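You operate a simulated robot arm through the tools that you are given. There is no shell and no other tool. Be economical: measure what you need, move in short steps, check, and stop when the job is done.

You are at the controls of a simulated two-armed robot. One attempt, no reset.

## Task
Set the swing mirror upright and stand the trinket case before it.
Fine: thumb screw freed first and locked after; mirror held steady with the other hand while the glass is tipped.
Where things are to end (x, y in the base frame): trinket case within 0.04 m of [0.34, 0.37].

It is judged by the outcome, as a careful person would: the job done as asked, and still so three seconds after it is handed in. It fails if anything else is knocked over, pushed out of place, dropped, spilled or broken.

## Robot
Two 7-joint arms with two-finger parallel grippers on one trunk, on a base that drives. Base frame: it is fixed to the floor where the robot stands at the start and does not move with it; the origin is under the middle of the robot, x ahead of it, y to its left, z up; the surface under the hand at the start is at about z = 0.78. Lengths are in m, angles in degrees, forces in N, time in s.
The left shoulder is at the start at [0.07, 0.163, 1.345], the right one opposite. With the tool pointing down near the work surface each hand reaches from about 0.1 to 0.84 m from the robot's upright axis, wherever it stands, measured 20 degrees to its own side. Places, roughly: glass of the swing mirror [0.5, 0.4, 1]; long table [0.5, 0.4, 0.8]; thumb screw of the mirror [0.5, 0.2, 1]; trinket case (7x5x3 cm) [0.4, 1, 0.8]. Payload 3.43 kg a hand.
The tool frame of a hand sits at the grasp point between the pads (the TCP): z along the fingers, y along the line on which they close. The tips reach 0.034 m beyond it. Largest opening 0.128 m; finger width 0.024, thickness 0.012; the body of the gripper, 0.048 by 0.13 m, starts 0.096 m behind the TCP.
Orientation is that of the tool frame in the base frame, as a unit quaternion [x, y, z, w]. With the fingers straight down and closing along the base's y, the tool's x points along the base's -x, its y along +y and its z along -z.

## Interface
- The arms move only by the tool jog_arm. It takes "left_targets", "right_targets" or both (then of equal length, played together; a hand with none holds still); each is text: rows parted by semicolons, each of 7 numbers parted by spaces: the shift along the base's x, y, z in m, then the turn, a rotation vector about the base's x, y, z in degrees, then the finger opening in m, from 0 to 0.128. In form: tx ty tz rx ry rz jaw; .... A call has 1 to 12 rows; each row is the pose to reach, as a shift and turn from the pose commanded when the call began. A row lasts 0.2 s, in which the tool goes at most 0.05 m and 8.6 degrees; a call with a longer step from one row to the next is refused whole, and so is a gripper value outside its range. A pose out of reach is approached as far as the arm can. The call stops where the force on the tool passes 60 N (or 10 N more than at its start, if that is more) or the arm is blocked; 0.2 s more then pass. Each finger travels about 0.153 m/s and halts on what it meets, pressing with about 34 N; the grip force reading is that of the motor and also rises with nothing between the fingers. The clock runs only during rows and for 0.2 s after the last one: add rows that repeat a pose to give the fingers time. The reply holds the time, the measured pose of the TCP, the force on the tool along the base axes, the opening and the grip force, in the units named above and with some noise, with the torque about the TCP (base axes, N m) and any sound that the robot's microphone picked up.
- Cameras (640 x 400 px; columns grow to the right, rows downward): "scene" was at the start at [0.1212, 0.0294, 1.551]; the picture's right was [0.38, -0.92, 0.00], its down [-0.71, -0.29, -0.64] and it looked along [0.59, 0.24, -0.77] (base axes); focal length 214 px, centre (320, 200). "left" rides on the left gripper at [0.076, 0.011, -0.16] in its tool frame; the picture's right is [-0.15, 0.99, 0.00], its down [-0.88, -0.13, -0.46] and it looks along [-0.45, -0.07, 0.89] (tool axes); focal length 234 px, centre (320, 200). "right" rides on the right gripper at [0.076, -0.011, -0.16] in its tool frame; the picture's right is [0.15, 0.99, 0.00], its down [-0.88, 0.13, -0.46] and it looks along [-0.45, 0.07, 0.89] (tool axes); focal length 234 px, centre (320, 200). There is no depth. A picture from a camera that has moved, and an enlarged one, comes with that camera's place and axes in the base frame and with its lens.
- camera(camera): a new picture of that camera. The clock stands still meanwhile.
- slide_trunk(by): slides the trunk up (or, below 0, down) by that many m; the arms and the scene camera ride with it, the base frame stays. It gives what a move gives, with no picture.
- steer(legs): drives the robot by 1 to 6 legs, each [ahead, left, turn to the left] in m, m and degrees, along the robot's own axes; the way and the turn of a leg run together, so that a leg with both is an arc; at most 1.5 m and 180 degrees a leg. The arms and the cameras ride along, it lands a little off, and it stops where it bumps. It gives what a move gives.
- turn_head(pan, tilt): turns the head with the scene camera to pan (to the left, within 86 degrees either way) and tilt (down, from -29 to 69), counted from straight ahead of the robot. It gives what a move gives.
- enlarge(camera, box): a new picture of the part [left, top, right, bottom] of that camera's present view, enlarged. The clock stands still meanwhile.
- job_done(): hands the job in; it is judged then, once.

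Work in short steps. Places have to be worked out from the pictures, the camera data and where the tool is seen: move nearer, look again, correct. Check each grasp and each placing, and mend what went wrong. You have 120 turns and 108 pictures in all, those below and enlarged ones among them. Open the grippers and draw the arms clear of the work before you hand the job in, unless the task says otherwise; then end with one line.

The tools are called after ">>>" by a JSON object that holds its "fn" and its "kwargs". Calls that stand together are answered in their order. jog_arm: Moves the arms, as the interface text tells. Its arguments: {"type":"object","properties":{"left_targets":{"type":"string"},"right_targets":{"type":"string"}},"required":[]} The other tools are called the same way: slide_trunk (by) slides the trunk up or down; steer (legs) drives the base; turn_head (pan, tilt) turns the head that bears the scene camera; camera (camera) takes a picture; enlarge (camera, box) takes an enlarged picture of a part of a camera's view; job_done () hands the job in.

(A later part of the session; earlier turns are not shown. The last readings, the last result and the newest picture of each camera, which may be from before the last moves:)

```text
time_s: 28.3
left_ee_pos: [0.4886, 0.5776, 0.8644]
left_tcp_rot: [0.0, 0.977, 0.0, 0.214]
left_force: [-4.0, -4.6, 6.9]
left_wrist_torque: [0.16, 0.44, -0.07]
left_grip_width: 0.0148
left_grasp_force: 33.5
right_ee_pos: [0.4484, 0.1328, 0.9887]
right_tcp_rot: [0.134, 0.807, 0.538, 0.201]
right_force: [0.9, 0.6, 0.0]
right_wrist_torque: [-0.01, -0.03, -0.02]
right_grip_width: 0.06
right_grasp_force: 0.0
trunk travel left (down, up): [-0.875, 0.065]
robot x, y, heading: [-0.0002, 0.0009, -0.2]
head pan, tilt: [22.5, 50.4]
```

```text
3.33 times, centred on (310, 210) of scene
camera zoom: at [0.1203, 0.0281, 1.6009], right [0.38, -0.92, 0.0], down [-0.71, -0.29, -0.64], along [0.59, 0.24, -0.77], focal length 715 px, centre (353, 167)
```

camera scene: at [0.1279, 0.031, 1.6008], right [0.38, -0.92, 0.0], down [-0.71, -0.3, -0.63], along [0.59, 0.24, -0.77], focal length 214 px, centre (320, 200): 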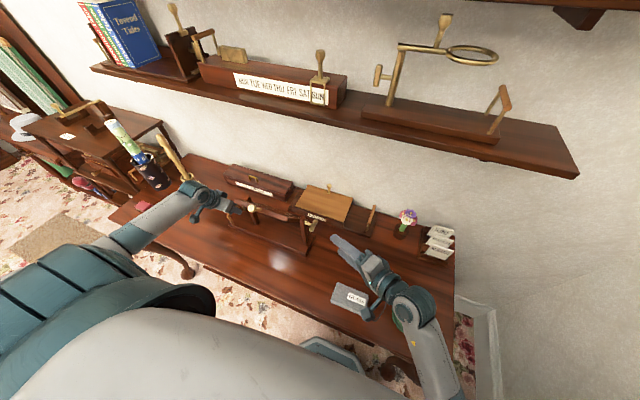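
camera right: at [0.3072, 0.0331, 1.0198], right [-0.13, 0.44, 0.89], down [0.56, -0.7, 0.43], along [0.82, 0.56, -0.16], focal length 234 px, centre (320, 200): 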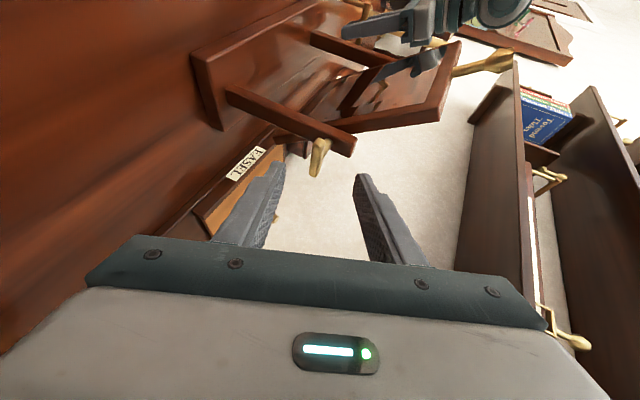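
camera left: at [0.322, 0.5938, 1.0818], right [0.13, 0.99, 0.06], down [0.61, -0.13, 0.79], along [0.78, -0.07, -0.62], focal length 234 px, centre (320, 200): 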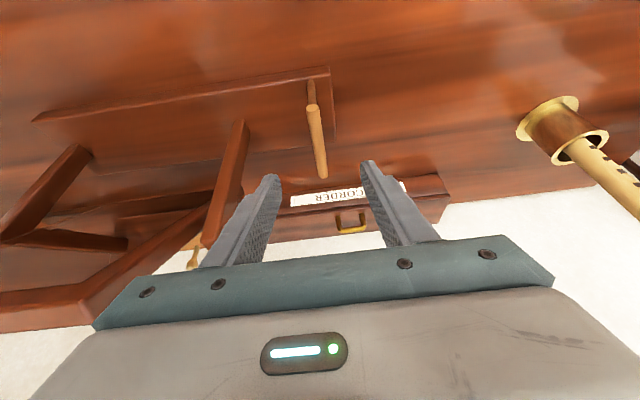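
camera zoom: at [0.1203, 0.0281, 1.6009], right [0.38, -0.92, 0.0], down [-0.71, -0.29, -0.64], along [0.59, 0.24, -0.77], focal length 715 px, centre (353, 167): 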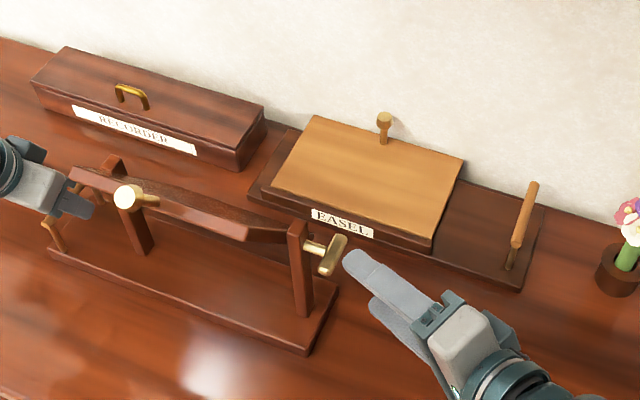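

Lean is gone. T measured at (0.489, 0.207, 0.959) in line with the fingers. I slide in with a narrower opening, stopping short of the post.

>>> {"fn": "jog_arm", "kwargs": {"right_targets": "0.01 0.018 -0.007 0 0 0 0.04; 0.02 0.038 -0.015 0 0 0 0.036; 0.031 0.057 -0.023 0 0 0 0.036; 0.031 0.057 -0.023 0 0 0 0.036"}}

>>> {"fn": "camera", "kwargs": {"camera": "right"}}

>>> {"fn": "enlarge", "kwargs": {"camera": "scene", "box": [260, 180, 360, 245]}}

```text
time_s: 29.3
left_ee_pos: [0.4896, 0.5787, 0.8644]
left_tcp_rot: [-0.001, 0.976, 0.0, 0.217]
left_force: [-0.1, -1.1, 0.1]
left_wrist_torque: [0.11, 0.26, -0.14]
left_grip_width: 0.0145
left_grasp_force: 33.8
right_ee_pos: [0.482, 0.1922, 0.9675]
right_tcp_rot: [0.134, 0.807, 0.539, 0.201]
right_force: [-0.2, -0.2, 1.1]
right_wrist_torque: [-0.02, 0.02, 0.0]
right_grip_width: 0.0358
right_grasp_force: 0.1
trunk travel left (down, up): [-0.875, 0.065]
robot x, y, heading: [-0.0, 0.0035, -0.1]
head pan, tilt: [22.5, 50.4]
```

```text
72 pictures are left
camera right: at [0.3393, 0.0917, 0.9982], right [-0.13, 0.44, 0.89], down [0.56, -0.7, 0.43], along [0.82, 0.56, -0.16], focal length 234 px, centre (320, 200)
```

right: 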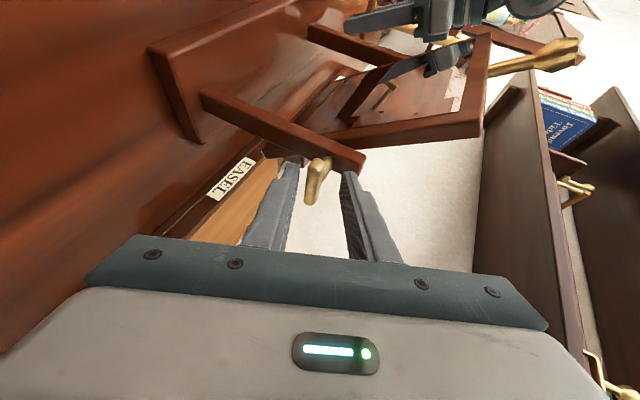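

```text
6.15 times, centred on (310, 212) of scene
camera zoom: at [0.1214, 0.0298, 1.6009], right [0.38, -0.92, 0.0], down [-0.71, -0.29, -0.64], along [0.59, 0.24, -0.77], focal length 1320 px, centre (382, 123)
```

zoom: 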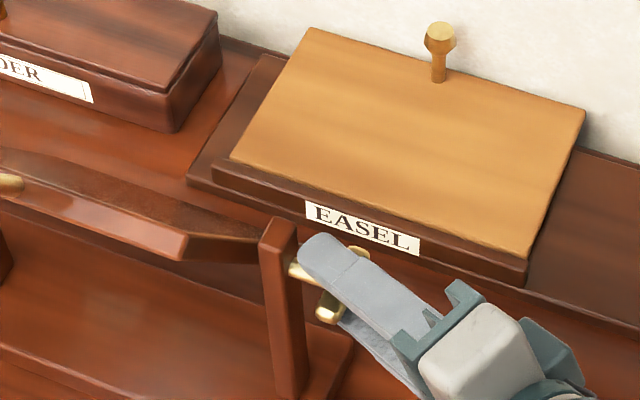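

The bar is between the fingers and they clear the post. I close on it.

>>> {"fn": "jog_arm", "kwargs": {"right_targets": "0 0 0 0 0 0 0.02; 0 0 0 0 0 0 0.008; 0 0 0 0 0 0 0.006; 0 0 0 0 0 0 0.006"}}

```text
time_s: 30.3
left_ee_pos: [0.4899, 0.5809, 0.8635]
left_tcp_rot: [-0.001, 0.976, 0.0, 0.217]
left_force: [1.6, 8.0, 0.4]
left_wrist_torque: [-0.08, 0.32, -0.16]
left_grip_width: 0.0148
left_grasp_force: 34.2
right_ee_pos: [0.481, 0.1919, 0.9682]
right_tcp_rot: [0.133, 0.808, 0.538, 0.201]
right_force: [-1.7, -6.9, -0.9]
right_wrist_torque: [0.56, -0.05, 0.65]
right_grip_width: 0.019
right_grasp_force: 33.4
trunk travel left (down, up): [-0.875, 0.065]
robot x, y, heading: [-0.0051, 0.002, -0.1]
head pan, tilt: [22.5, 50.4]
```

Firm grip (0.019 m). I turn the screw counter-clockwise as seen from its head (−y rotation) by 24° about its axis.

>>> {"fn": "jog_arm", "kwargs": {"right_targets": "-0.0012 0 -0.0012 0 -8 0 0.006; -0.0022 0 -0.0025 0 -16 0 0.006; -0.003 0 -0.004 0 -24 0 0.006; -0.003 0 -0.004 0 -24 0 0.006"}}

>>> {"fn": "enlarge", "kwargs": {"camera": "scene", "box": [220, 150, 400, 270]}}

>>> {"fn": "camera", "kwargs": {"camera": "right"}}

```text
time_s: 31.3
left_ee_pos: [0.4906, 0.5796, 0.8655]
left_tcp_rot: [-0.001, 0.976, 0.0, 0.216]
left_force: [0.9, 6.9, -4.4]
left_wrist_torque: [-0.14, 0.29, -0.31]
left_grip_width: 0.0149
left_grasp_force: 34.0
right_ee_pos: [0.4778, 0.1917, 0.9622]
right_tcp_rot: [0.018, 0.748, 0.554, 0.365]
right_force: [-1.3, -7.3, -0.4]
right_wrist_torque: [0.17, 0.0, 0.79]
right_grip_width: 0.019
right_grasp_force: 34.1
trunk travel left (down, up): [-0.875, 0.065]
robot x, y, heading: [0.0036, 0.0, 0.1]
head pan, tilt: [22.5, 50.4]
```

```text
3.33 times, centred on (310, 210) of scene
camera zoom: at [0.1218, 0.0298, 1.6009], right [0.38, -0.92, 0.0], down [-0.71, -0.29, -0.64], along [0.59, 0.24, -0.77], focal length 715 px, centre (353, 167)
```

zoom: 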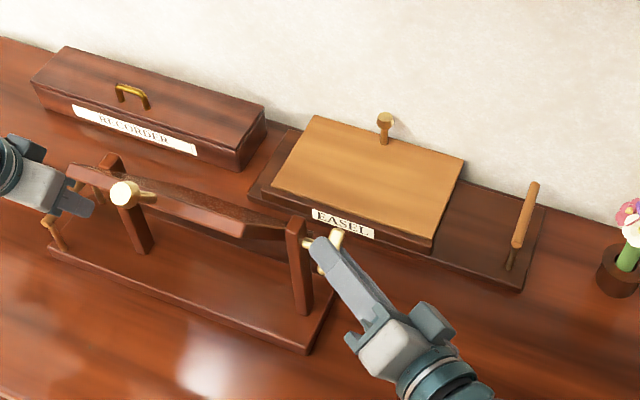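

```text
69 pictures are left
camera right: at [0.3364, 0.091, 0.9329], right [-0.48, 0.44, 0.76], down [0.34, -0.7, 0.63], along [0.81, 0.56, 0.19], focal length 234 px, centre (320, 200)
```

right: 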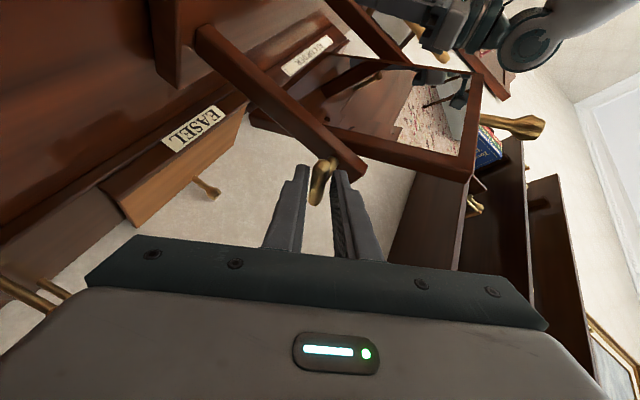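

The T turned with the hand, freely. I continue another 40°.

>>> {"fn": "jog_arm", "kwargs": {"right_targets": "-0.0003 0 -0.0016 0 -8 0 0.006; -0.0004 0 -0.0032 0 -16 0 0.006; -0.0003 0 -0.0048 0 -24 0 0.006; 0 0 -0.0063 0 -32 0 0.006; 0.0006 0 -0.0078 0 -40 0 0.006; 0.0006 0 -0.0078 0 -40 0 0.006"}}

>>> {"fn": "enlarge", "kwargs": {"camera": "scene", "box": [220, 150, 400, 270]}}

>>> {"fn": "camera", "kwargs": {"camera": "right"}}

```text
time_s: 32.7
left_ee_pos: [0.4904, 0.5786, 0.8651]
left_tcp_rot: [-0.001, 0.976, 0.0, 0.217]
left_force: [1.9, 12.4, -1.9]
left_wrist_torque: [-0.2, 0.13, -0.51]
left_grip_width: 0.0148
left_grasp_force: 34.2
right_ee_pos: [0.4793, 0.1923, 0.9556]
right_tcp_rot: [-0.172, 0.578, 0.527, 0.599]
right_force: [-1.7, -13.1, -4.5]
right_wrist_torque: [-0.82, 0.07, 0.89]
right_grip_width: 0.0191
right_grasp_force: 34.4
trunk travel left (down, up): [-0.875, 0.065]
robot x, y, heading: [-0.0027, 0.002, 0.2]
head pan, tilt: [22.5, 50.4]
```

```text
3.33 times, centred on (310, 210) of scene
camera zoom: at [0.1217, 0.03, 1.6009], right [0.38, -0.92, 0.0], down [-0.71, -0.29, -0.64], along [0.59, 0.24, -0.77], focal length 715 px, centre (353, 167)
```

zoom: 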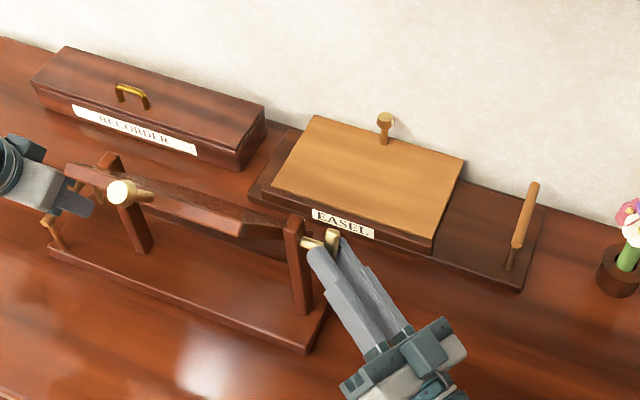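

```text
67 pictures are left
camera right: at [0.3895, 0.0917, 0.8409], right [-0.85, 0.44, 0.27], down [-0.14, -0.7, 0.7], along [0.5, 0.56, 0.66], focal length 234 px, centre (320, 200)
```

right: 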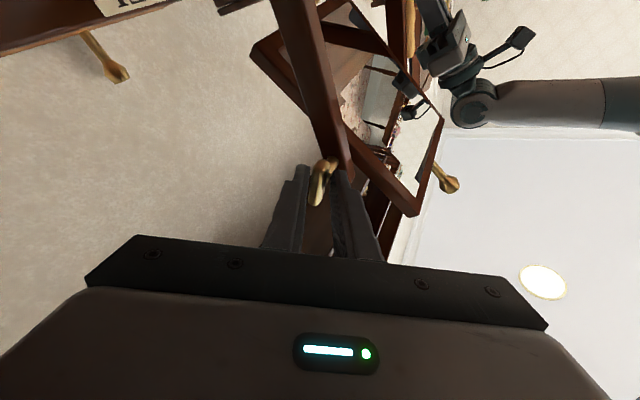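

64° so far, and the screw seems to push outward (13 N along −y), i.e. it is backing out. I add 16° more with a small yield, then open and back the hand out.

>>> {"fn": "jog_arm", "kwargs": {"right_targets": "0.0006 -0.001 -0.0012 0 -8 0 0.006; 0.0013 -0.002 -0.0025 0 -16 0 0.006; 0.0013 -0.002 -0.0025 0 -16 0 0.006"}}

>>> {"fn": "enlarge", "kwargs": {"camera": "right", "box": [200, 0, 500, 260]}}

```text
time_s: 33.5
left_ee_pos: [0.4915, 0.5769, 0.8642]
left_tcp_rot: [-0.001, 0.976, -0.001, 0.217]
left_force: [0.1, 3.3, -2.0]
left_wrist_torque: [-0.15, 0.01, -0.66]
left_grip_width: 0.0149
left_grasp_force: 34.1
right_ee_pos: [0.4806, 0.1884, 0.9485]
right_tcp_rot: [-0.245, 0.491, 0.497, 0.672]
right_force: [0.5, -3.8, -5.4]
right_wrist_torque: [-0.47, 0.08, 0.61]
right_grip_width: 0.0184
right_grasp_force: 34.1
trunk travel left (down, up): [-0.875, 0.065]
robot x, y, heading: [-0.0001, -0.0022, 0.1]
head pan, tilt: [22.5, 50.4]
```

```text
1.54 times, centred on (350, 130) of right
camera zoom: at [0.426, 0.0874, 0.8156], right [-0.9, 0.45, 0.03], down [-0.33, -0.7, 0.63], along [0.3, 0.56, 0.77], focal length 360 px, centre (274, 308)
```

zoom: 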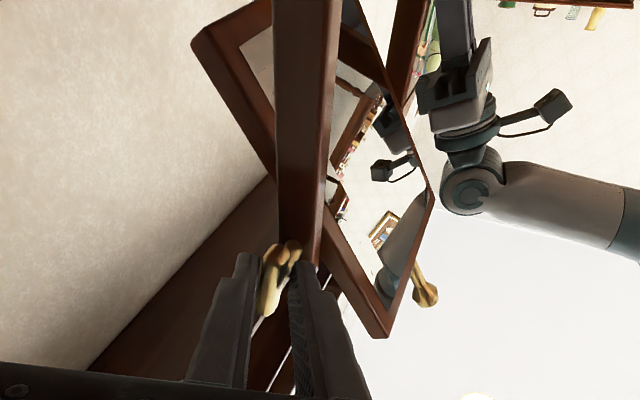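

The screw is turned about 80° and the force relaxed. I open the right hand, back off along −y and roll the wrist back up.

>>> {"fn": "jog_arm", "kwargs": {"right_targets": "0 0 0 0 0 0 0.03; 0 0 0 0 0 0 0.045; 0 -0.03 0 0 0 0 0.05; -0.01 -0.07 0 0 0 0 0.05; -0.02 -0.1 0.01 0 8 0 0.05; -0.03 -0.12 0.03 0 16 0 0.05; -0.04 -0.13 0.05 0 24 0 0.05; -0.04 -0.13 0.07 0 32 0 0.05; -0.05 -0.13 0.09 0 40 0 0.05; -0.05 -0.13 0.11 0 48 0 0.05; -0.05 -0.13 0.13 0 56 0 0.05; -0.05 -0.13 0.15 0 64 0 0.05"}}

>>> {"fn": "camera", "kwargs": {"camera": "right"}}

>>> {"fn": "enlarge", "kwargs": {"camera": "scene", "box": [220, 150, 400, 270]}}

```text
time_s: 36.1
left_ee_pos: [0.4799, 0.5832, 0.8636]
left_tcp_rot: [-0.001, 0.975, -0.004, 0.22]
left_force: [1.0, -5.6, 13.8]
left_wrist_torque: [-0.18, 0.99, 0.78]
left_grip_width: 0.0153
left_grasp_force: 33.8
right_ee_pos: [0.4151, 0.0709, 1.1033]
right_tcp_rot: [0.058, 0.772, 0.55, 0.312]
right_force: [-1.1, 0.9, 0.4]
right_wrist_torque: [-0.01, -0.05, -0.2]
right_grip_width: 0.0499
right_grasp_force: 0.0
trunk travel left (down, up): [-0.875, 0.065]
robot x, y, heading: [-0.0045, -0.0004, -0.1]
head pan, tilt: [22.5, 50.4]
```

```text
65 pictures are left
camera right: at [0.2714, -0.0298, 1.0937], right [-0.37, 0.45, 0.82], down [0.42, -0.7, 0.57], along [0.83, 0.55, 0.07], focal length 234 px, centre (320, 200)
```

right: 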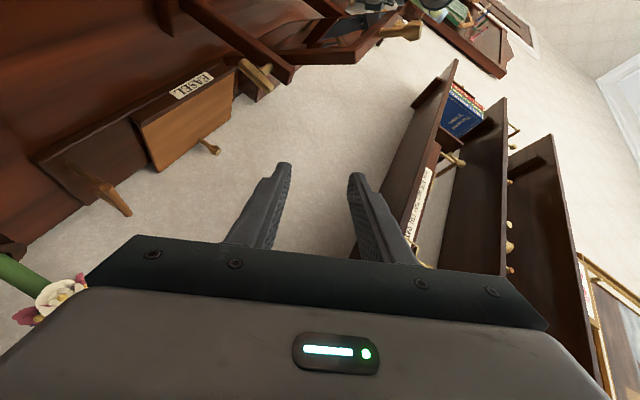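

```text
3.33 times, centred on (310, 210) of scene
camera zoom: at [0.1066, 0.0408, 1.6004], right [0.38, -0.92, 0.01], down [-0.71, -0.3, -0.64], along [0.59, 0.24, -0.77], focal length 715 px, centre (353, 167)
```

zoom: 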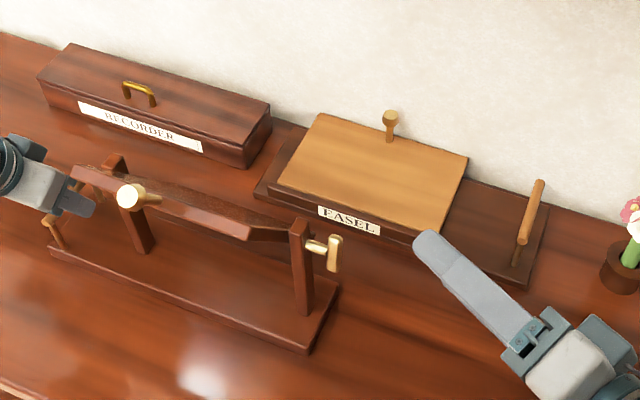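

T now stands vertical. The robot sways with quick arm motions, so I'll go slower. I let it settle and look at the knob.

>>> {"fn": "jog_arm", "kwargs": {"right_targets": "0 0 0 0 0 0 0.05; 0 0 0 0 0 0 0.05; 0 0 0 0 0 0 0.05; 0 0 0 0 0 0 0.05"}}

>>> {"fn": "enlarge", "kwargs": {"camera": "scene", "box": [200, 150, 380, 270]}}

```text
time_s: 37.1
left_ee_pos: [0.4902, 0.5789, 0.8641]
left_tcp_rot: [-0.001, 0.977, 0.0, 0.215]
left_force: [-0.2, 0.1, -4.8]
left_wrist_torque: [0.13, 0.2, 0.07]
left_grip_width: 0.0147
left_grasp_force: 33.9
right_ee_pos: [0.4306, 0.0618, 1.1011]
right_tcp_rot: [0.058, 0.772, 0.551, 0.311]
right_force: [-0.1, 0.3, 0.8]
right_wrist_torque: [-0.03, -0.03, -0.04]
right_grip_width: 0.0498
right_grasp_force: 0.0
trunk travel left (down, up): [-0.875, 0.065]
robot x, y, heading: [-0.0021, -0.0014, -0.1]
head pan, tilt: [22.5, 50.4]
```

```text
3.33 times, centred on (290, 210) of scene
camera zoom: at [0.1219, 0.0291, 1.6009], right [0.38, -0.92, 0.0], down [-0.71, -0.29, -0.64], along [0.59, 0.24, -0.77], focal length 715 px, centre (420, 167)
```

zoom: 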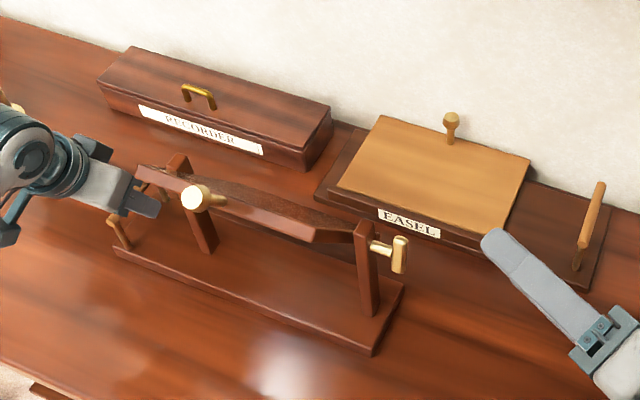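

It settled, and the mirror hasn't moved. Next I bring the right hand above the knob (about (0.40, 0.362, 1.09)), rolled so the fingers straddle it front-to-back, in two slow moves.

>>> {"fn": "jog_arm", "kwargs": {"right_targets": "-0.006 0.01 0.007 0.87 3.19 -2.3 0.05; -0.012 0.02 0.014 1.74 6.38 -4.6 0.05; -0.018 0.03 0.021 2.61 9.57 -6.9 0.05; -0.024 0.04 0.028 3.48 12.8 -9.2 0.05; -0.03 0.05 0.035 4.35 15.95 -11.5 0.05; -0.036 0.06 0.042 5.22 19.1 -13.8 0.05; -0.042 0.07 0.049 6.1 22.3 -16.1 0.05; -0.048 0.08 0.056 6.96 25.5 -18.4 0.05; -0.054 0.09 0.063 7.8 28.7 -20.7 0.05; -0.06 0.1 0.07 8.7 31.9 -23 0.05"}}

>>> {"fn": "jog_arm", "kwargs": {"right_targets": "-0.003 0.015 0 0.87 3.19 -2.3 0.05; -0.005 0.03 0 1.74 6.38 -4.6 0.05; -0.008 0.045 0 2.61 9.57 -6.9 0.05; -0.01 0.06 0 3.48 12.8 -9.2 0.05; -0.013 0.075 0 4.35 15.95 -11.5 0.05; -0.016 0.09 0 5.22 19.1 -13.8 0.05; -0.018 0.105 0 6.1 22.3 -16.1 0.05; -0.021 0.12 0 6.96 25.5 -18.4 0.05; -0.024 0.135 0 7.8 28.7 -20.7 0.05; -0.026 0.145 0 8.7 31.9 -23 0.05; -0.026 0.145 0 8.7 31.9 -23 0.05"}}

>>> {"fn": "camera", "kwargs": {"camera": "right"}}

>>> {"fn": "camera", "kwargs": {"camera": "scene"}}

```text
time_s: 38.4
left_ee_pos: [0.4879, 0.5783, 0.8664]
left_tcp_rot: [-0.001, 0.977, 0.002, 0.215]
left_force: [-1.5, 0.0, -3.5]
left_wrist_torque: [-0.09, 0.33, -0.24]
left_grip_width: 0.0147
left_grasp_force: 34.0
right_ee_pos: [0.3836, 0.0553, 1.063]
right_tcp_rot: [0.16, 0.838, 0.451, 0.263]
right_force: [-0.9, -0.3, 0.2]
right_wrist_torque: [0.01, -0.01, 0.01]
right_grip_width: 0.0501
right_grasp_force: 0.1
right hand out of reach, approached as far as the arm can: row 5, 6
trunk travel left (down, up): [-0.875, 0.065]
robot x, y, heading: [0.0026, -0.0015, 0.3]
head pan, tilt: [22.5, 50.4]
stopped in row 6 (right hand): the arm was blocked; the commanded pose is now the measured one
```

```text
time_s: 38.8
left_ee_pos: [0.4888, 0.579, 0.8657]
left_tcp_rot: [-0.001, 0.977, 0.001, 0.215]
left_force: [-0.6, 1.7, -2.3]
left_wrist_torque: [-0.16, 0.3, -0.13]
left_grip_width: 0.015
left_grasp_force: 34.1
right_ee_pos: [0.3669, 0.008, 1.0042]
right_tcp_rot: [0.118, 0.886, 0.365, 0.259]
right_force: [-1.2, -0.3, -0.5]
right_wrist_torque: [0.0, -0.01, -0.04]
right_grip_width: 0.0499
right_grasp_force: 0.1
right hand out of reach, approached as far as the arm can: row 1, 2
trunk travel left (down, up): [-0.875, 0.065]
robot x, y, heading: [-0.0002, 0.0009, 0.2]
head pan, tilt: [22.5, 50.4]
stopped in row 2 (right hand): the arm was blocked; the commanded pose is now the measured one
```

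```text
62 pictures are left
camera right: at [0.2164, -0.0627, 1.0644], right [-0.1, 0.76, 0.65], down [0.49, -0.53, 0.7], along [0.86, 0.39, -0.32], focal length 234 px, centre (320, 200)
```

right: 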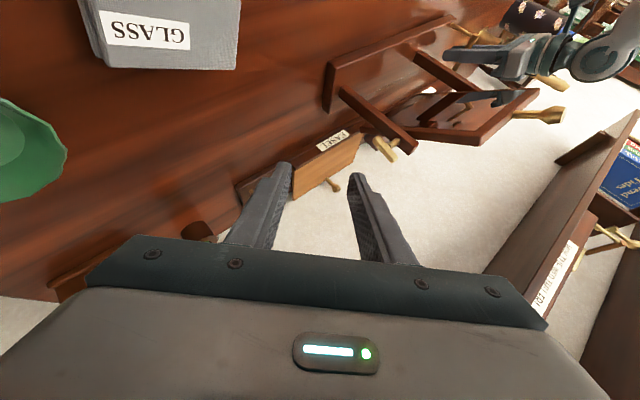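

```text
61 pictures are left
camera scene: at [0.1201, 0.0288, 1.6012], right [0.38, -0.92, 0.0], down [-0.71, -0.29, -0.64], along [0.59, 0.24, -0.77], focal length 214 px, centre (320, 200)
```

scene: 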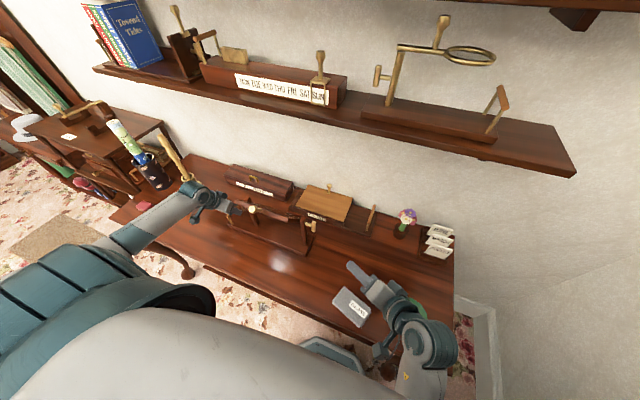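

The wrist hit a joint limit with that roll. Instead I use a plain pose: fingers pointing forward-down with closing along y, so the knob can pivot between the pads. I go up and rotate there first.

>>> {"fn": "jog_arm", "kwargs": {"right_targets": "-0.005 0 0.02 -4.5 0 0 0.05; -0.01 0 0.04 -9 0 0 0.05; -0.015 0 0.06 -13.5 0 0 0.05; -0.02 0 0.08 -18 0 0 0.05; -0.025 0.01 0.1 -22.5 0 0 0.05; -0.03 0.02 0.12 -27 0 0 0.05; -0.035 0.03 0.14 -31.5 0 0 0.05; -0.04 0.04 0.16 -36 -0.5 0.4 0.05; -0.045 0.05 0.18 -40.5 -0.8 0.6 0.05; -0.047 0.06 0.2 -45 -1 0.8 0.05; -0.047 0.06 0.2 -45 -1 0.8 0.05"}}

>>> {"fn": "camera", "kwargs": {"camera": "right"}}

```text
time_s: 39.3
left_ee_pos: [0.49, 0.5794, 0.8644]
left_tcp_rot: [-0.001, 0.976, 0.0, 0.216]
left_force: [-0.5, 0.9, -3.7]
left_wrist_torque: [-0.09, -0.15, 0.01]
left_grip_width: 0.0146
left_grasp_force: 34.0
right_ee_pos: [0.3463, -0.0716, 0.9606]
right_tcp_rot: [0.037, 0.933, 0.256, 0.25]
right_force: [-0.2, 0.4, -0.5]
right_wrist_torque: [0.0, -0.02, -0.01]
right_grip_width: 0.05
right_grasp_force: 0.1
right hand out of reach, approached as far as the arm can: row 1, 2
trunk travel left (down, up): [-0.875, 0.065]
robot x, y, heading: [-0.0002, -0.0011, -0.2]
head pan, tilt: [22.5, 50.4]
stopped in row 2 (right hand): the arm was blocked; the commanded pose is now the measured one
```

```text
60 pictures are left
camera right: at [0.2035, -0.1377, 1.0391], right [-0.19, 0.89, 0.42], down [0.54, -0.27, 0.8], along [0.82, 0.38, -0.43], focal length 234 px, centre (320, 200)
```

right: 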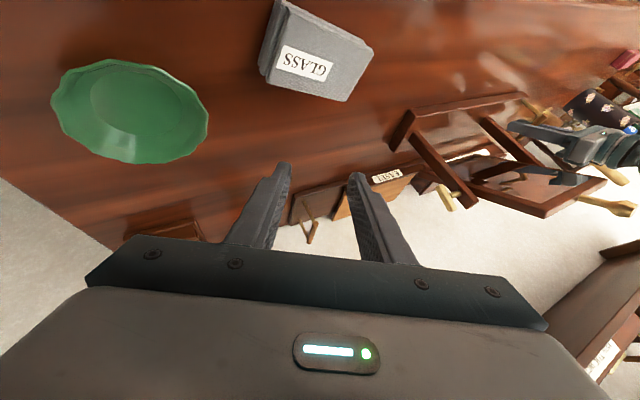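

The arm is stuck in a limit and drifts down. I try small plain moves: up and outward without rotation.

>>> {"fn": "jog_arm", "kwargs": {"right_targets": "0.01 -0.02 0.02 0 0 0 0.05; 0.02 -0.04 0.04 0 0 0 0.05; 0.02 -0.05 0.06 0 0 0 0.05; 0.02 -0.06 0.08 0 0 0 0.05"}}

>>> {"fn": "camera", "kwargs": {"camera": "scene"}}

```text
time_s: 40.3
left_ee_pos: [0.4887, 0.5791, 0.8631]
left_tcp_rot: [0.0, 0.977, 0.0, 0.214]
left_force: [-0.4, 1.2, -3.9]
left_wrist_torque: [0.13, -0.18, -0.1]
left_grip_width: 0.0148
left_grasp_force: 33.7
right_ee_pos: [0.4058, -0.1317, 0.9987]
right_tcp_rot: [0.038, 0.933, 0.257, 0.248]
right_force: [0.6, 0.1, 0.2]
right_wrist_torque: [0.01, 0.01, 0.04]
right_grip_width: 0.0499
right_grasp_force: 0.1
right hand out of reach, approached as far as the arm can: row 1, 2, 3, 4
trunk travel left (down, up): [-0.875, 0.065]
robot x, y, heading: [-0.0007, 0.0034, -0.2]
head pan, tilt: [22.5, 50.4]
```

```text
59 pictures are left
camera scene: at [0.1225, 0.0297, 1.6009], right [0.38, -0.92, 0.0], down [-0.71, -0.29, -0.64], along [0.59, 0.24, -0.77], focal length 214 px, centre (320, 200)
```

scene: 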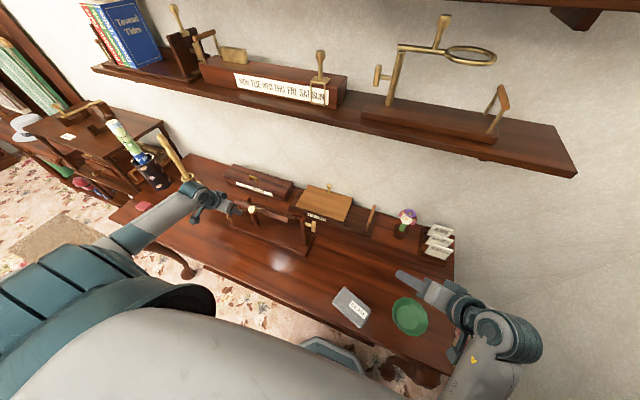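

Better there. Now I unroll the hand in small steps while rising.

>>> {"fn": "jog_arm", "kwargs": {"right_targets": "0 -0.005 0.015 -4 0 0.5 0.05; 0 -0.01 0.03 -8 0 1 0.05; 0 -0.01 0.045 -12 0 1.5 0.05; 0 -0.01 0.06 -16 0 2 0.05; 0 -0.01 0.08 -20 0 2.5 0.05; 0 -0.01 0.1 -24 0 3 0.05; 0 0 0.12 -30 0 4 0.05; 0 0 0.14 -30 0 4 0.05"}}

```text
time_s: 42.1
left_ee_pos: [0.4904, 0.5791, 0.8634]
left_tcp_rot: [-0.001, 0.977, 0.001, 0.214]
left_force: [-0.4, 2.4, -4.4]
left_wrist_torque: [0.15, -0.15, -0.03]
left_grip_width: 0.0146
left_grasp_force: 33.8
right_ee_pos: [0.4589, -0.1063, 1.1113]
right_tcp_rot: [-0.06, 0.969, 0.014, 0.24]
right_force: [-0.5, -0.4, -0.4]
right_wrist_torque: [0.01, -0.02, 0.0]
right_grip_width: 0.0499
right_grasp_force: 0.1
right hand out of reach, approached as far as the arm can: row 1, 2, 3, 4, 5, 6, 7, 8
trunk travel left (down, up): [-0.875, 0.065]
robot x, y, heading: [0.0034, 0.0002, -0.2]
head pan, tilt: [22.5, 50.4]
```

The hand now points forward-down. I continue up and toward the left, finishing the orientation.

>>> {"fn": "jog_arm", "kwargs": {"right_targets": "-0.01 0.01 0.02 0 -1.5 -2 0.05; -0.02 0.02 0.04 0 -3 -4 0.05; -0.03 0.035 0.06 0.5 -4.5 -5.5 0.05; -0.04 0.05 0.08 0.5 -5.9 -7 0.05; -0.05 0.07 0.1 0.5 -5.9 -7 0.05; -0.06 0.09 0.12 0.5 -5.9 -7 0.05; -0.07 0.11 0.13 0.5 -5.9 -7 0.05; -0.08 0.13 0.13 0.5 -5.9 -7 0.05; -0.09 0.15 0.13 0.5 -5.9 -7 0.05; -0.09 0.17 0.13 0.5 -5.9 -7 0.05; -0.09 0.17 0.13 0.5 -5.9 -7 0.05"}}

>>> {"fn": "camera", "kwargs": {"camera": "right"}}

```text
time_s: 44.5
left_ee_pos: [0.489, 0.5794, 0.8637]
left_tcp_rot: [-0.001, 0.976, 0.001, 0.216]
left_force: [-0.5, 0.5, -3.7]
left_wrist_torque: [0.03, 0.03, -0.13]
left_grip_width: 0.015
left_grasp_force: 34.2
right_ee_pos: [0.3729, 0.0644, 1.2456]
right_tcp_rot: [0.0, 0.957, 0.001, 0.291]
right_force: [0.9, 0.7, -0.4]
right_wrist_torque: [0.01, 0.0, 0.03]
right_grip_width: 0.0499
right_grasp_force: 0.0
right hand out of reach, approached as far as the arm can: row 1, 2, 3, 4, 5, 6
trunk travel left (down, up): [-0.875, 0.065]
robot x, y, heading: [-0.0002, -0.001, -0.3]
head pan, tilt: [22.5, 50.4]
```

```text
58 pictures are left
camera right: at [0.2187, 0.0541, 1.3367], right [-0.12, 0.99, -0.08], down [0.48, 0.13, 0.87], along [0.87, 0.07, -0.49], focal length 234 px, centre (320, 200)
```

right: 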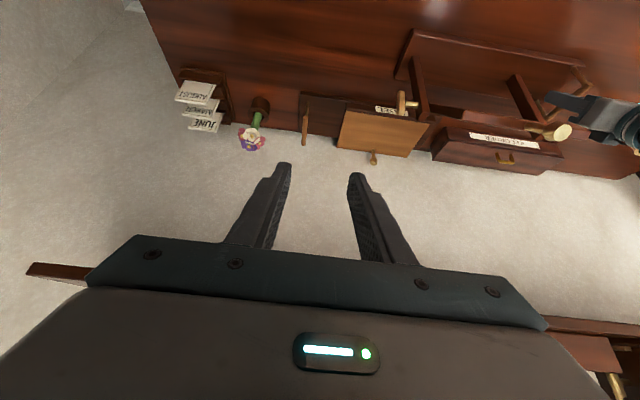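

Good pose now. I move over to the pre-grasp point in front of and above the knob.

>>> {"fn": "jog_arm", "kwargs": {"right_targets": "-0.002 0.03 0 0 0 0 0.06; -0.004 0.06 0 0 0 0 0.06; -0.006 0.09 0 0 0 0 0.06; -0.008 0.12 -0.01 0 0 0 0.06; -0.01 0.15 -0.02 0 0 0 0.06; -0.012 0.18 -0.03 0 0 0 0.06; -0.014 0.21 -0.04 0 0 0 0.06; -0.017 0.24 -0.05 0 0 0 0.06; -0.017 0.265 -0.06 0 0 0 0.06; -0.017 0.285 -0.07 0 0 0 0.06; -0.017 0.298 -0.08 0 0 0 0.06; -0.017 0.298 -0.08 0 0 0 0.06"}}

>>> {"fn": "camera", "kwargs": {"camera": "right"}}

>>> {"fn": "enlarge", "kwargs": {"camera": "scene", "box": [180, 140, 360, 260]}}

```text
time_s: 47.1
left_ee_pos: [0.4893, 0.5801, 0.8631]
left_tcp_rot: [0.0, 0.977, 0.0, 0.215]
left_force: [-0.6, 1.1, -3.3]
left_wrist_torque: [-0.05, -0.1, -0.08]
left_grip_width: 0.0151
left_grasp_force: 34.1
right_ee_pos: [0.4074, 0.2529, 1.1645]
right_tcp_rot: [-0.001, 0.957, 0.002, 0.292]
right_force: [0.3, -0.5, 0.2]
right_wrist_torque: [0.01, 0.02, 0.01]
right_grip_width: 0.0601
right_grasp_force: 0.1
right hand out of reach, approached as far as the arm can: row 6, 7, 8, 9, 10, 11, 12
trunk travel left (down, up): [-0.875, 0.065]
robot x, y, heading: [0.0022, 0.0023, 0.3]
head pan, tilt: [22.5, 50.4]
```

```text
57 pictures are left
camera right: at [0.2551, 0.2436, 1.2551], right [-0.12, 0.99, -0.08], down [0.48, 0.13, 0.87], along [0.87, 0.07, -0.49], focal length 234 px, centre (320, 200)
```

right: 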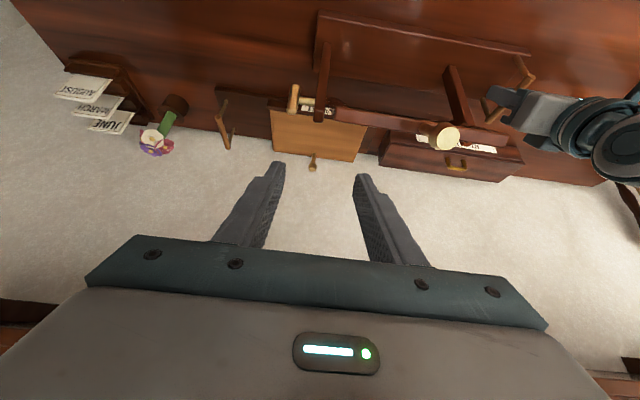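

```text
3.33 times, centred on (270, 200) of scene
camera zoom: at [0.1218, 0.0309, 1.601], right [0.38, -0.92, 0.0], down [-0.71, -0.29, -0.64], along [0.59, 0.24, -0.77], focal length 715 px, centre (487, 200)
```

zoom: 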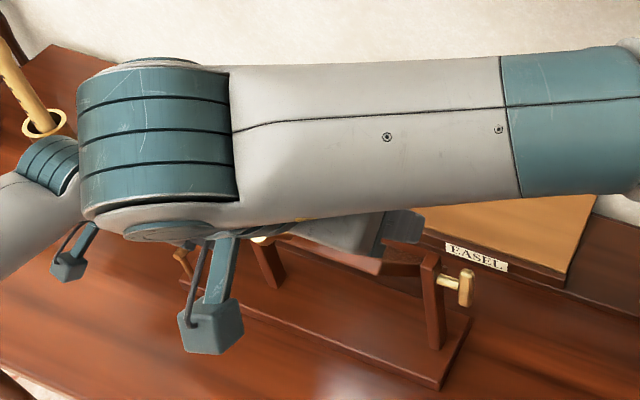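

The reach runs out at y≈0.25 with this square-on wrist. I yaw the hand 35° to the left so the wrist stays nearer the right shoulder.

>>> {"fn": "jog_arm", "kwargs": {"right_targets": "-0.005 0 0.003 0 0 5 0.06; -0.01 0 0.005 0 0 10 0.06; -0.015 0 0.008 0 0 15 0.06; -0.02 0 0.01 0 0 20 0.06; -0.025 0 0.01 0 0 25 0.06; -0.03 0 0.01 0 0 30 0.06; -0.03 0 0.01 0 0 35 0.06; -0.03 0 0.01 0 0 35 0.06"}}

>>> {"fn": "camera", "kwargs": {"camera": "right"}}

```text
time_s: 48.9
left_ee_pos: [0.4901, 0.5797, 0.8626]
left_tcp_rot: [-0.001, 0.977, 0.0, 0.215]
left_force: [0.6, 1.6, -3.7]
left_wrist_torque: [-0.01, -0.12, -0.05]
left_grip_width: 0.0147
left_grasp_force: 34.2
right_ee_pos: [0.3704, 0.2532, 1.1691]
right_tcp_rot: [-0.289, 0.912, 0.089, 0.277]
right_force: [-0.2, -0.1, -0.6]
right_wrist_torque: [0.02, -0.01, -0.02]
right_grip_width: 0.0599
right_grasp_force: 0.1
trunk travel left (down, up): [-0.875, 0.065]
robot x, y, heading: [-0.0014, 0.0014, 0.1]
head pan, tilt: [22.5, 50.4]
```

```text
55 pictures are left
camera right: at [0.253, 0.159, 1.2595], right [-0.67, 0.74, -0.08], down [0.32, 0.38, 0.87], along [0.67, 0.56, -0.49], focal length 234 px, centre (320, 200)
```

right: 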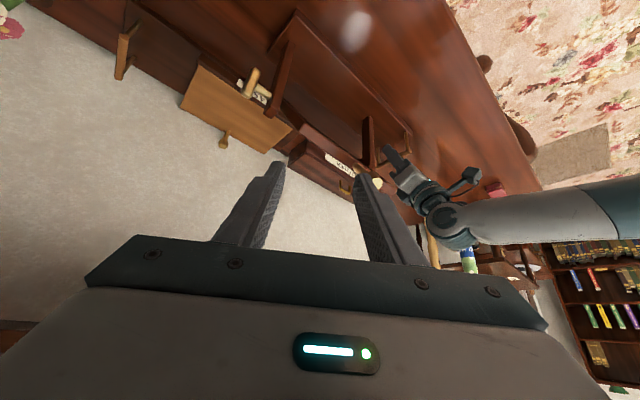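

The knob end is at about (0.403, 0.362, 1.087). I move to 6 cm short of it along the finger direction.

>>> {"fn": "jog_arm", "kwargs": {"right_targets": "0 0.02 0 0 0 0 0.06; 0 0.04 0 0 0 0 0.06; 0 0.06 -0.005 0 0 0 0.06; 0 0.08 -0.015 0 0 0 0.06; 0.001 0.086 -0.025 0 0 0 0.06; 0.001 0.086 -0.025 0 0 0 0.06"}}

>>> {"fn": "camera", "kwargs": {"camera": "right"}}

>>> {"fn": "camera", "kwargs": {"camera": "left"}}

```text
time_s: 50.3
left_ee_pos: [0.4893, 0.5801, 0.8639]
left_tcp_rot: [-0.001, 0.976, 0.0, 0.216]
left_force: [0.3, -0.1, -3.8]
left_wrist_torque: [-0.06, -0.03, -0.06]
left_grip_width: 0.0147
left_grasp_force: 33.7
right_ee_pos: [0.3763, 0.3229, 1.1506]
right_tcp_rot: [-0.288, 0.912, 0.088, 0.278]
right_force: [0.7, 0.5, 0.8]
right_wrist_torque: [-0.01, 0.01, 0.04]
right_grip_width: 0.0602
right_grasp_force: 0.0
right hand out of reach, approached as far as the arm can: row 4, 5, 6
trunk travel left (down, up): [-0.875, 0.065]
robot x, y, heading: [0.001, 0.0013, 0.3]
head pan, tilt: [22.5, 50.4]
```

```text
54 pictures are left
camera right: at [0.258, 0.2273, 1.2406], right [-0.67, 0.74, -0.08], down [0.32, 0.38, 0.87], along [0.67, 0.56, -0.49], focal length 234 px, centre (320, 200)
```

right: 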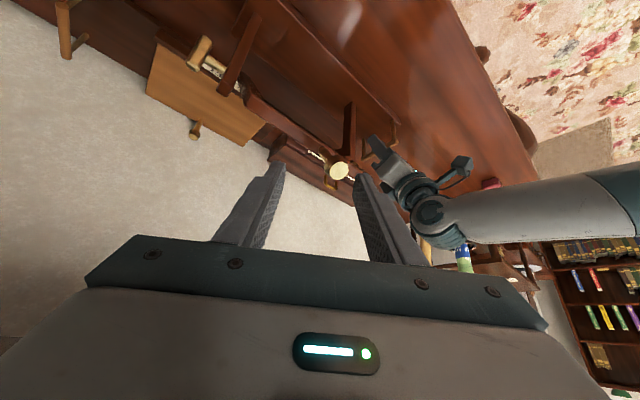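

```text
53 pictures are left
camera left: at [0.3546, 0.5915, 0.9752], right [0.13, 0.99, 0.06], down [0.61, -0.13, 0.78], along [0.78, -0.07, -0.62], focal length 234 px, centre (320, 200)
```

left: 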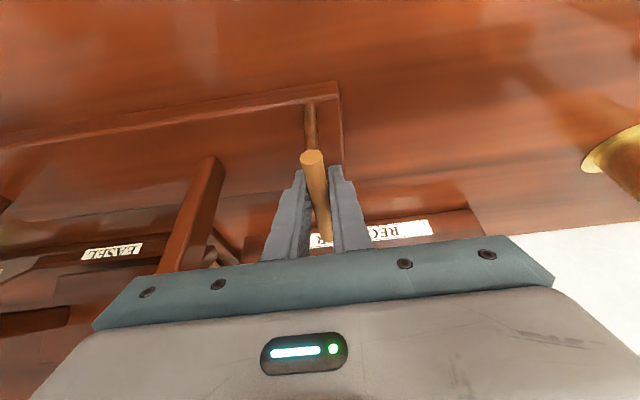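

Limited again at y≈0.32. I yaw a further 25°, which also brings the fingers to front and back of the knob.

>>> {"fn": "jog_arm", "kwargs": {"right_targets": "0 -0.005 0.005 0 0 5 0.06; 0 -0.005 0.01 0 0 10 0.06; 0 -0.005 0.01 0 0 15 0.06; 0 -0.005 0.01 0 0 20 0.06; 0 -0.005 0.01 0 0 25 0.06; 0 -0.005 0.01 0 0 25 0.06"}}

>>> {"fn": "camera", "kwargs": {"camera": "right"}}

```text
time_s: 51.7
left_ee_pos: [0.4907, 0.58, 0.8633]
left_tcp_rot: [-0.001, 0.976, 0.0, 0.216]
left_force: [-0.1, -0.7, -3.7]
left_wrist_torque: [-0.02, -0.04, -0.01]
left_grip_width: 0.0148
left_grasp_force: 34.4
right_ee_pos: [0.3754, 0.3163, 1.1599]
right_tcp_rot: [-0.48, 0.828, 0.146, 0.252]
right_force: [1.0, -0.3, 0.3]
right_wrist_torque: [0.0, 0.0, 0.01]
right_grip_width: 0.0598
right_grasp_force: 0.0
trunk travel left (down, up): [-0.875, 0.065]
robot x, y, heading: [-0.0006, 0.0019, -0.2]
head pan, tilt: [22.5, 50.4]
```

```text
52 pictures are left
camera right: at [0.3106, 0.1805, 1.2503], right [-0.92, 0.39, -0.08], down [0.13, 0.48, 0.87], along [0.37, 0.79, -0.49], focal length 234 px, centre (320, 200)
```

right: 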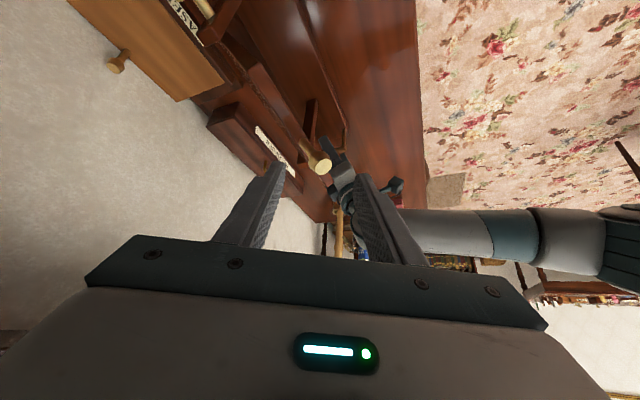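

Reachable now, with the knob in line at (0.402, 0.362, 1.089). I advance along the fingers to straddle it.

>>> {"fn": "jog_arm", "kwargs": {"right_targets": "0.005 0.009 -0.014 0 0 0 0.06; 0.01 0.018 -0.028 0 0 0 0.06; 0.016 0.027 -0.042 0 0 0 0.06; 0.021 0.037 -0.056 0 0 0 0.06; 0.021 0.037 -0.056 0 0 0 0.06"}}

>>> {"fn": "camera", "kwargs": {"camera": "right"}}

>>> {"fn": "camera", "kwargs": {"camera": "scene"}}

```text
time_s: 52.9
left_ee_pos: [0.4902, 0.5788, 0.8632]
left_tcp_rot: [0.0, 0.977, -0.001, 0.215]
left_force: [0.4, 0.7, -4.1]
left_wrist_torque: [0.05, 0.05, -0.07]
left_grip_width: 0.0145
left_grasp_force: 34.2
right_ee_pos: [0.3963, 0.3525, 1.1022]
right_tcp_rot: [-0.478, 0.829, 0.146, 0.252]
right_force: [0.1, 0.2, 0.7]
right_wrist_torque: [0.02, 0.06, 0.02]
right_grip_width: 0.06
right_grasp_force: 0.1
trunk travel left (down, up): [-0.875, 0.065]
robot x, y, heading: [-0.0007, 0.0003, -0.0]
head pan, tilt: [22.5, 50.4]
```

```text
51 pictures are left
camera right: at [0.3308, 0.217, 1.1933], right [-0.92, 0.39, -0.08], down [0.13, 0.48, 0.87], along [0.38, 0.79, -0.49], focal length 234 px, centre (320, 200)
```

right: 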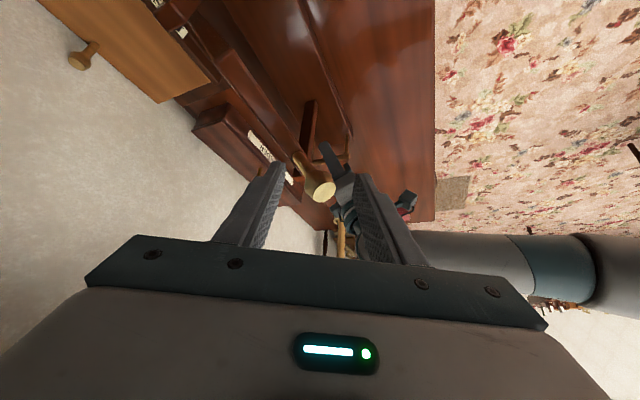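

```text
50 pictures are left
camera scene: at [0.1218, 0.0304, 1.601], right [0.38, -0.92, 0.0], down [-0.71, -0.29, -0.64], along [0.59, 0.24, -0.77], focal length 214 px, centre (320, 200)
```

scene: 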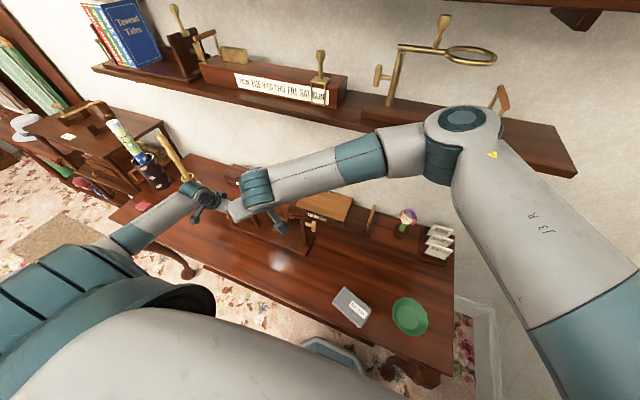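

The knob sits centred between the fingers. I close.

>>> {"fn": "jog_arm", "kwargs": {"right_targets": "0 0 0 0 0 0 0.045; 0 0 0 0 0 0 0.03; 0 0 0 0 0 0 0.018; 0 0 0 0 0 0 0.01; 0 0 0 0 0 0 0.01"}}

>>> {"fn": "camera", "kwargs": {"camera": "right"}}

```text
time_s: 54.1
left_ee_pos: [0.4893, 0.5799, 0.8627]
left_tcp_rot: [-0.001, 0.976, 0.0, 0.216]
left_force: [-1.2, 1.2, -2.4]
left_wrist_torque: [-0.02, -0.06, -0.19]
left_grip_width: 0.0152
left_grasp_force: 34.1
right_ee_pos: [0.3974, 0.3534, 1.1035]
right_tcp_rot: [-0.479, 0.828, 0.146, 0.252]
right_force: [2.7, 0.4, -0.4]
right_wrist_torque: [-0.22, -0.19, -0.17]
right_grip_width: 0.0309
right_grasp_force: 34.3
trunk travel left (down, up): [-0.875, 0.065]
robot x, y, heading: [0.0035, 0.0023, -0.3]
head pan, tilt: [22.5, 50.4]
```

```text
49 pictures are left
camera right: at [0.3312, 0.2171, 1.1934], right [-0.92, 0.39, -0.08], down [0.13, 0.48, 0.87], along [0.38, 0.79, -0.49], focal length 234 px, centre (320, 200)
```

right: 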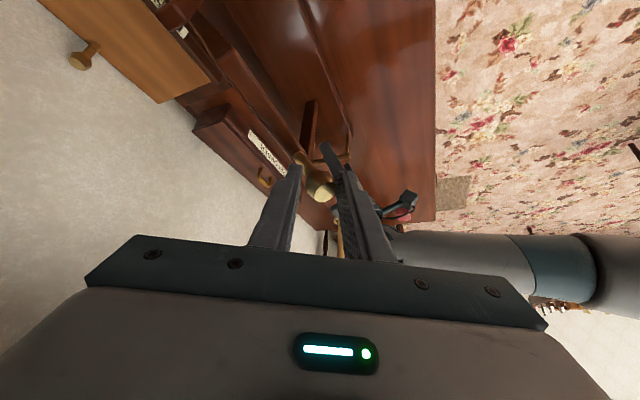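

Gripped the knob head (0.031 m). I tip the glass along its arc about the axis (x 0.489, z 0.959), first about 11°.

>>> {"fn": "jog_arm", "kwargs": {"right_targets": "0.0072 0 0.0043 0 2.8 0 0.01; 0.0145 0 0.0082 0 5.6 0 0.01; 0.0222 0 0.0119 0 8.5 0 0.01; 0.0301 0 0.0152 0 11.3 0 0.01; 0.0301 0 0.0152 0 11.3 0 0.01"}}

>>> {"fn": "camera", "kwargs": {"camera": "right"}}

```text
time_s: 55.3
left_ee_pos: [0.4893, 0.5792, 0.8626]
left_tcp_rot: [0.0, 0.976, -0.001, 0.216]
left_force: [-5.5, -4.8, 4.5]
left_wrist_torque: [0.08, -0.45, -0.6]
left_grip_width: 0.0147
left_grasp_force: 33.9
right_ee_pos: [0.427, 0.3539, 1.1199]
right_tcp_rot: [-0.461, 0.85, 0.192, 0.168]
right_force: [6.1, 6.2, -5.0]
right_wrist_torque: [-0.26, -0.09, -0.34]
right_grip_width: 0.0307
right_grasp_force: 34.1
trunk travel left (down, up): [-0.875, 0.065]
robot x, y, heading: [-0.001, 0.0042, 0.0]
head pan, tilt: [22.5, 50.4]
```

```text
48 pictures are left
camera right: at [0.3793, 0.2173, 1.2213], right [-0.92, 0.39, 0.1], down [0.3, 0.48, 0.83], along [0.27, 0.79, -0.55], focal length 234 px, centre (320, 200)
```

right: 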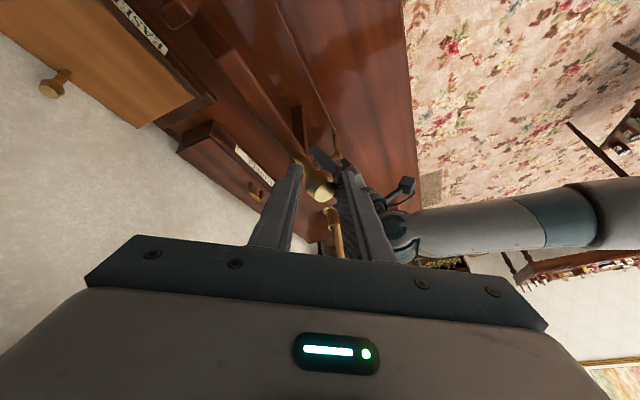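

The glass follows with only ~6 N. I continue to about 28°.

>>> {"fn": "jog_arm", "kwargs": {"right_targets": "0.008 0 0.0028 0 2.8 0 0.01; 0.0162 0 0.0053 0 5.7 0 0.01; 0.0242 0 0.0073 0 8.4 0 0.01; 0.0322 0 0.0089 0 11.2 0 0.01; 0.0403 0 0.0101 0 14 0 0.01; 0.0484 0 0.0109 0 16.7 0 0.01; 0.0484 0 0.0109 0 16.7 0 0.01"}}

>>> {"fn": "camera", "kwargs": {"camera": "scene"}}

>>> {"fn": "enlarge", "kwargs": {"camera": "scene", "box": [200, 160, 340, 260]}}

```text
time_s: 56.9
left_ee_pos: [0.4892, 0.5799, 0.8625]
left_tcp_rot: [0.0, 0.977, 0.0, 0.214]
left_force: [-0.3, 2.8, -5.6]
left_wrist_torque: [0.03, -0.28, -0.18]
left_grip_width: 0.0146
left_grasp_force: 34.6
right_ee_pos: [0.4761, 0.3541, 1.1304]
right_tcp_rot: [-0.429, 0.865, 0.258, 0.044]
right_force: [1.8, -3.1, -0.3]
right_wrist_torque: [0.06, -0.28, 0.02]
right_grip_width: 0.0309
right_grasp_force: 34.1
trunk travel left (down, up): [-0.875, 0.065]
robot x, y, heading: [-0.004, 0.0042, -0.1]
head pan, tilt: [22.5, 50.4]
```

```text
47 pictures are left
camera scene: at [0.1222, 0.0308, 1.6009], right [0.38, -0.92, 0.0], down [-0.71, -0.29, -0.64], along [0.59, 0.24, -0.77], focal length 214 px, centre (320, 200)
```

scene: 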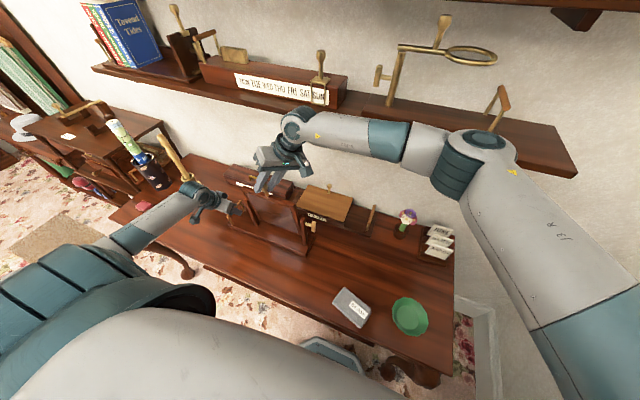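

```text
4.00 times, centred on (270, 210) of scene
camera zoom: at [0.1222, 0.0308, 1.6009], right [0.38, -0.92, 0.0], down [-0.71, -0.29, -0.64], along [0.59, 0.24, -0.77], focal length 858 px, centre (520, 160)
```

zoom: 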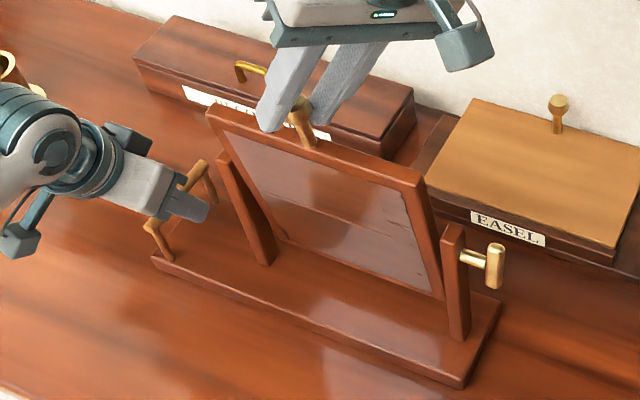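

The glass looks close to upright. I zoom on its right edge and the post to measure the residual tilt.

>>> {"fn": "enlarge", "kwargs": {"camera": "scene", "box": [285, 195, 325, 247]}}

>>> {"fn": "enlarge", "kwargs": {"camera": "scene", "box": [240, 180, 280, 232]}}

```text
7.69 times, centred on (305, 221) of scene
camera zoom: at [0.1222, 0.0308, 1.6009], right [0.38, -0.92, 0.0], down [-0.71, -0.29, -0.64], along [0.59, 0.24, -0.77], focal length 1650 px, centre (435, 38)
```

zoom: 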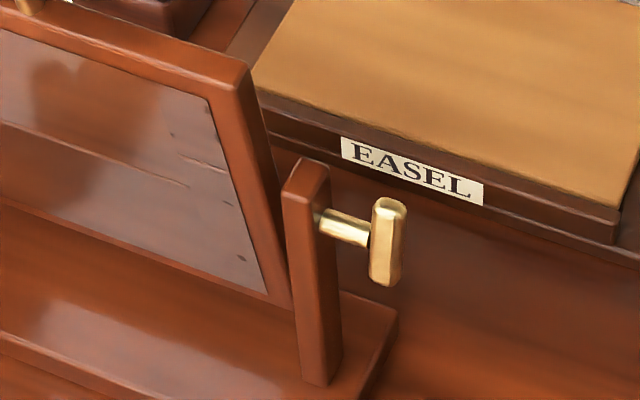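

```text
7.69 times, centred on (260, 206) of scene
camera zoom: at [0.1222, 0.0308, 1.6009], right [0.38, -0.92, 0.0], down [-0.71, -0.29, -0.64], along [0.59, 0.24, -0.77], focal length 1650 px, centre (782, 154)
```

zoom: 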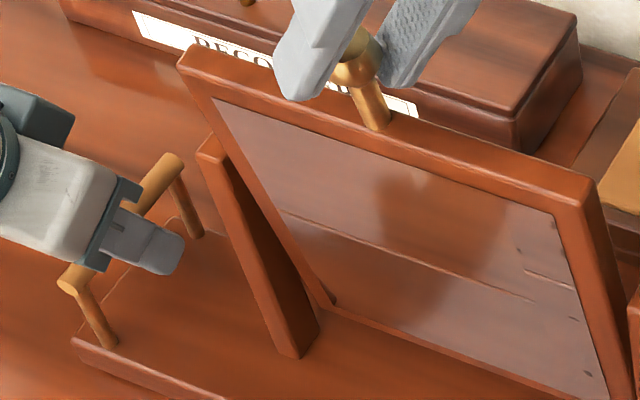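

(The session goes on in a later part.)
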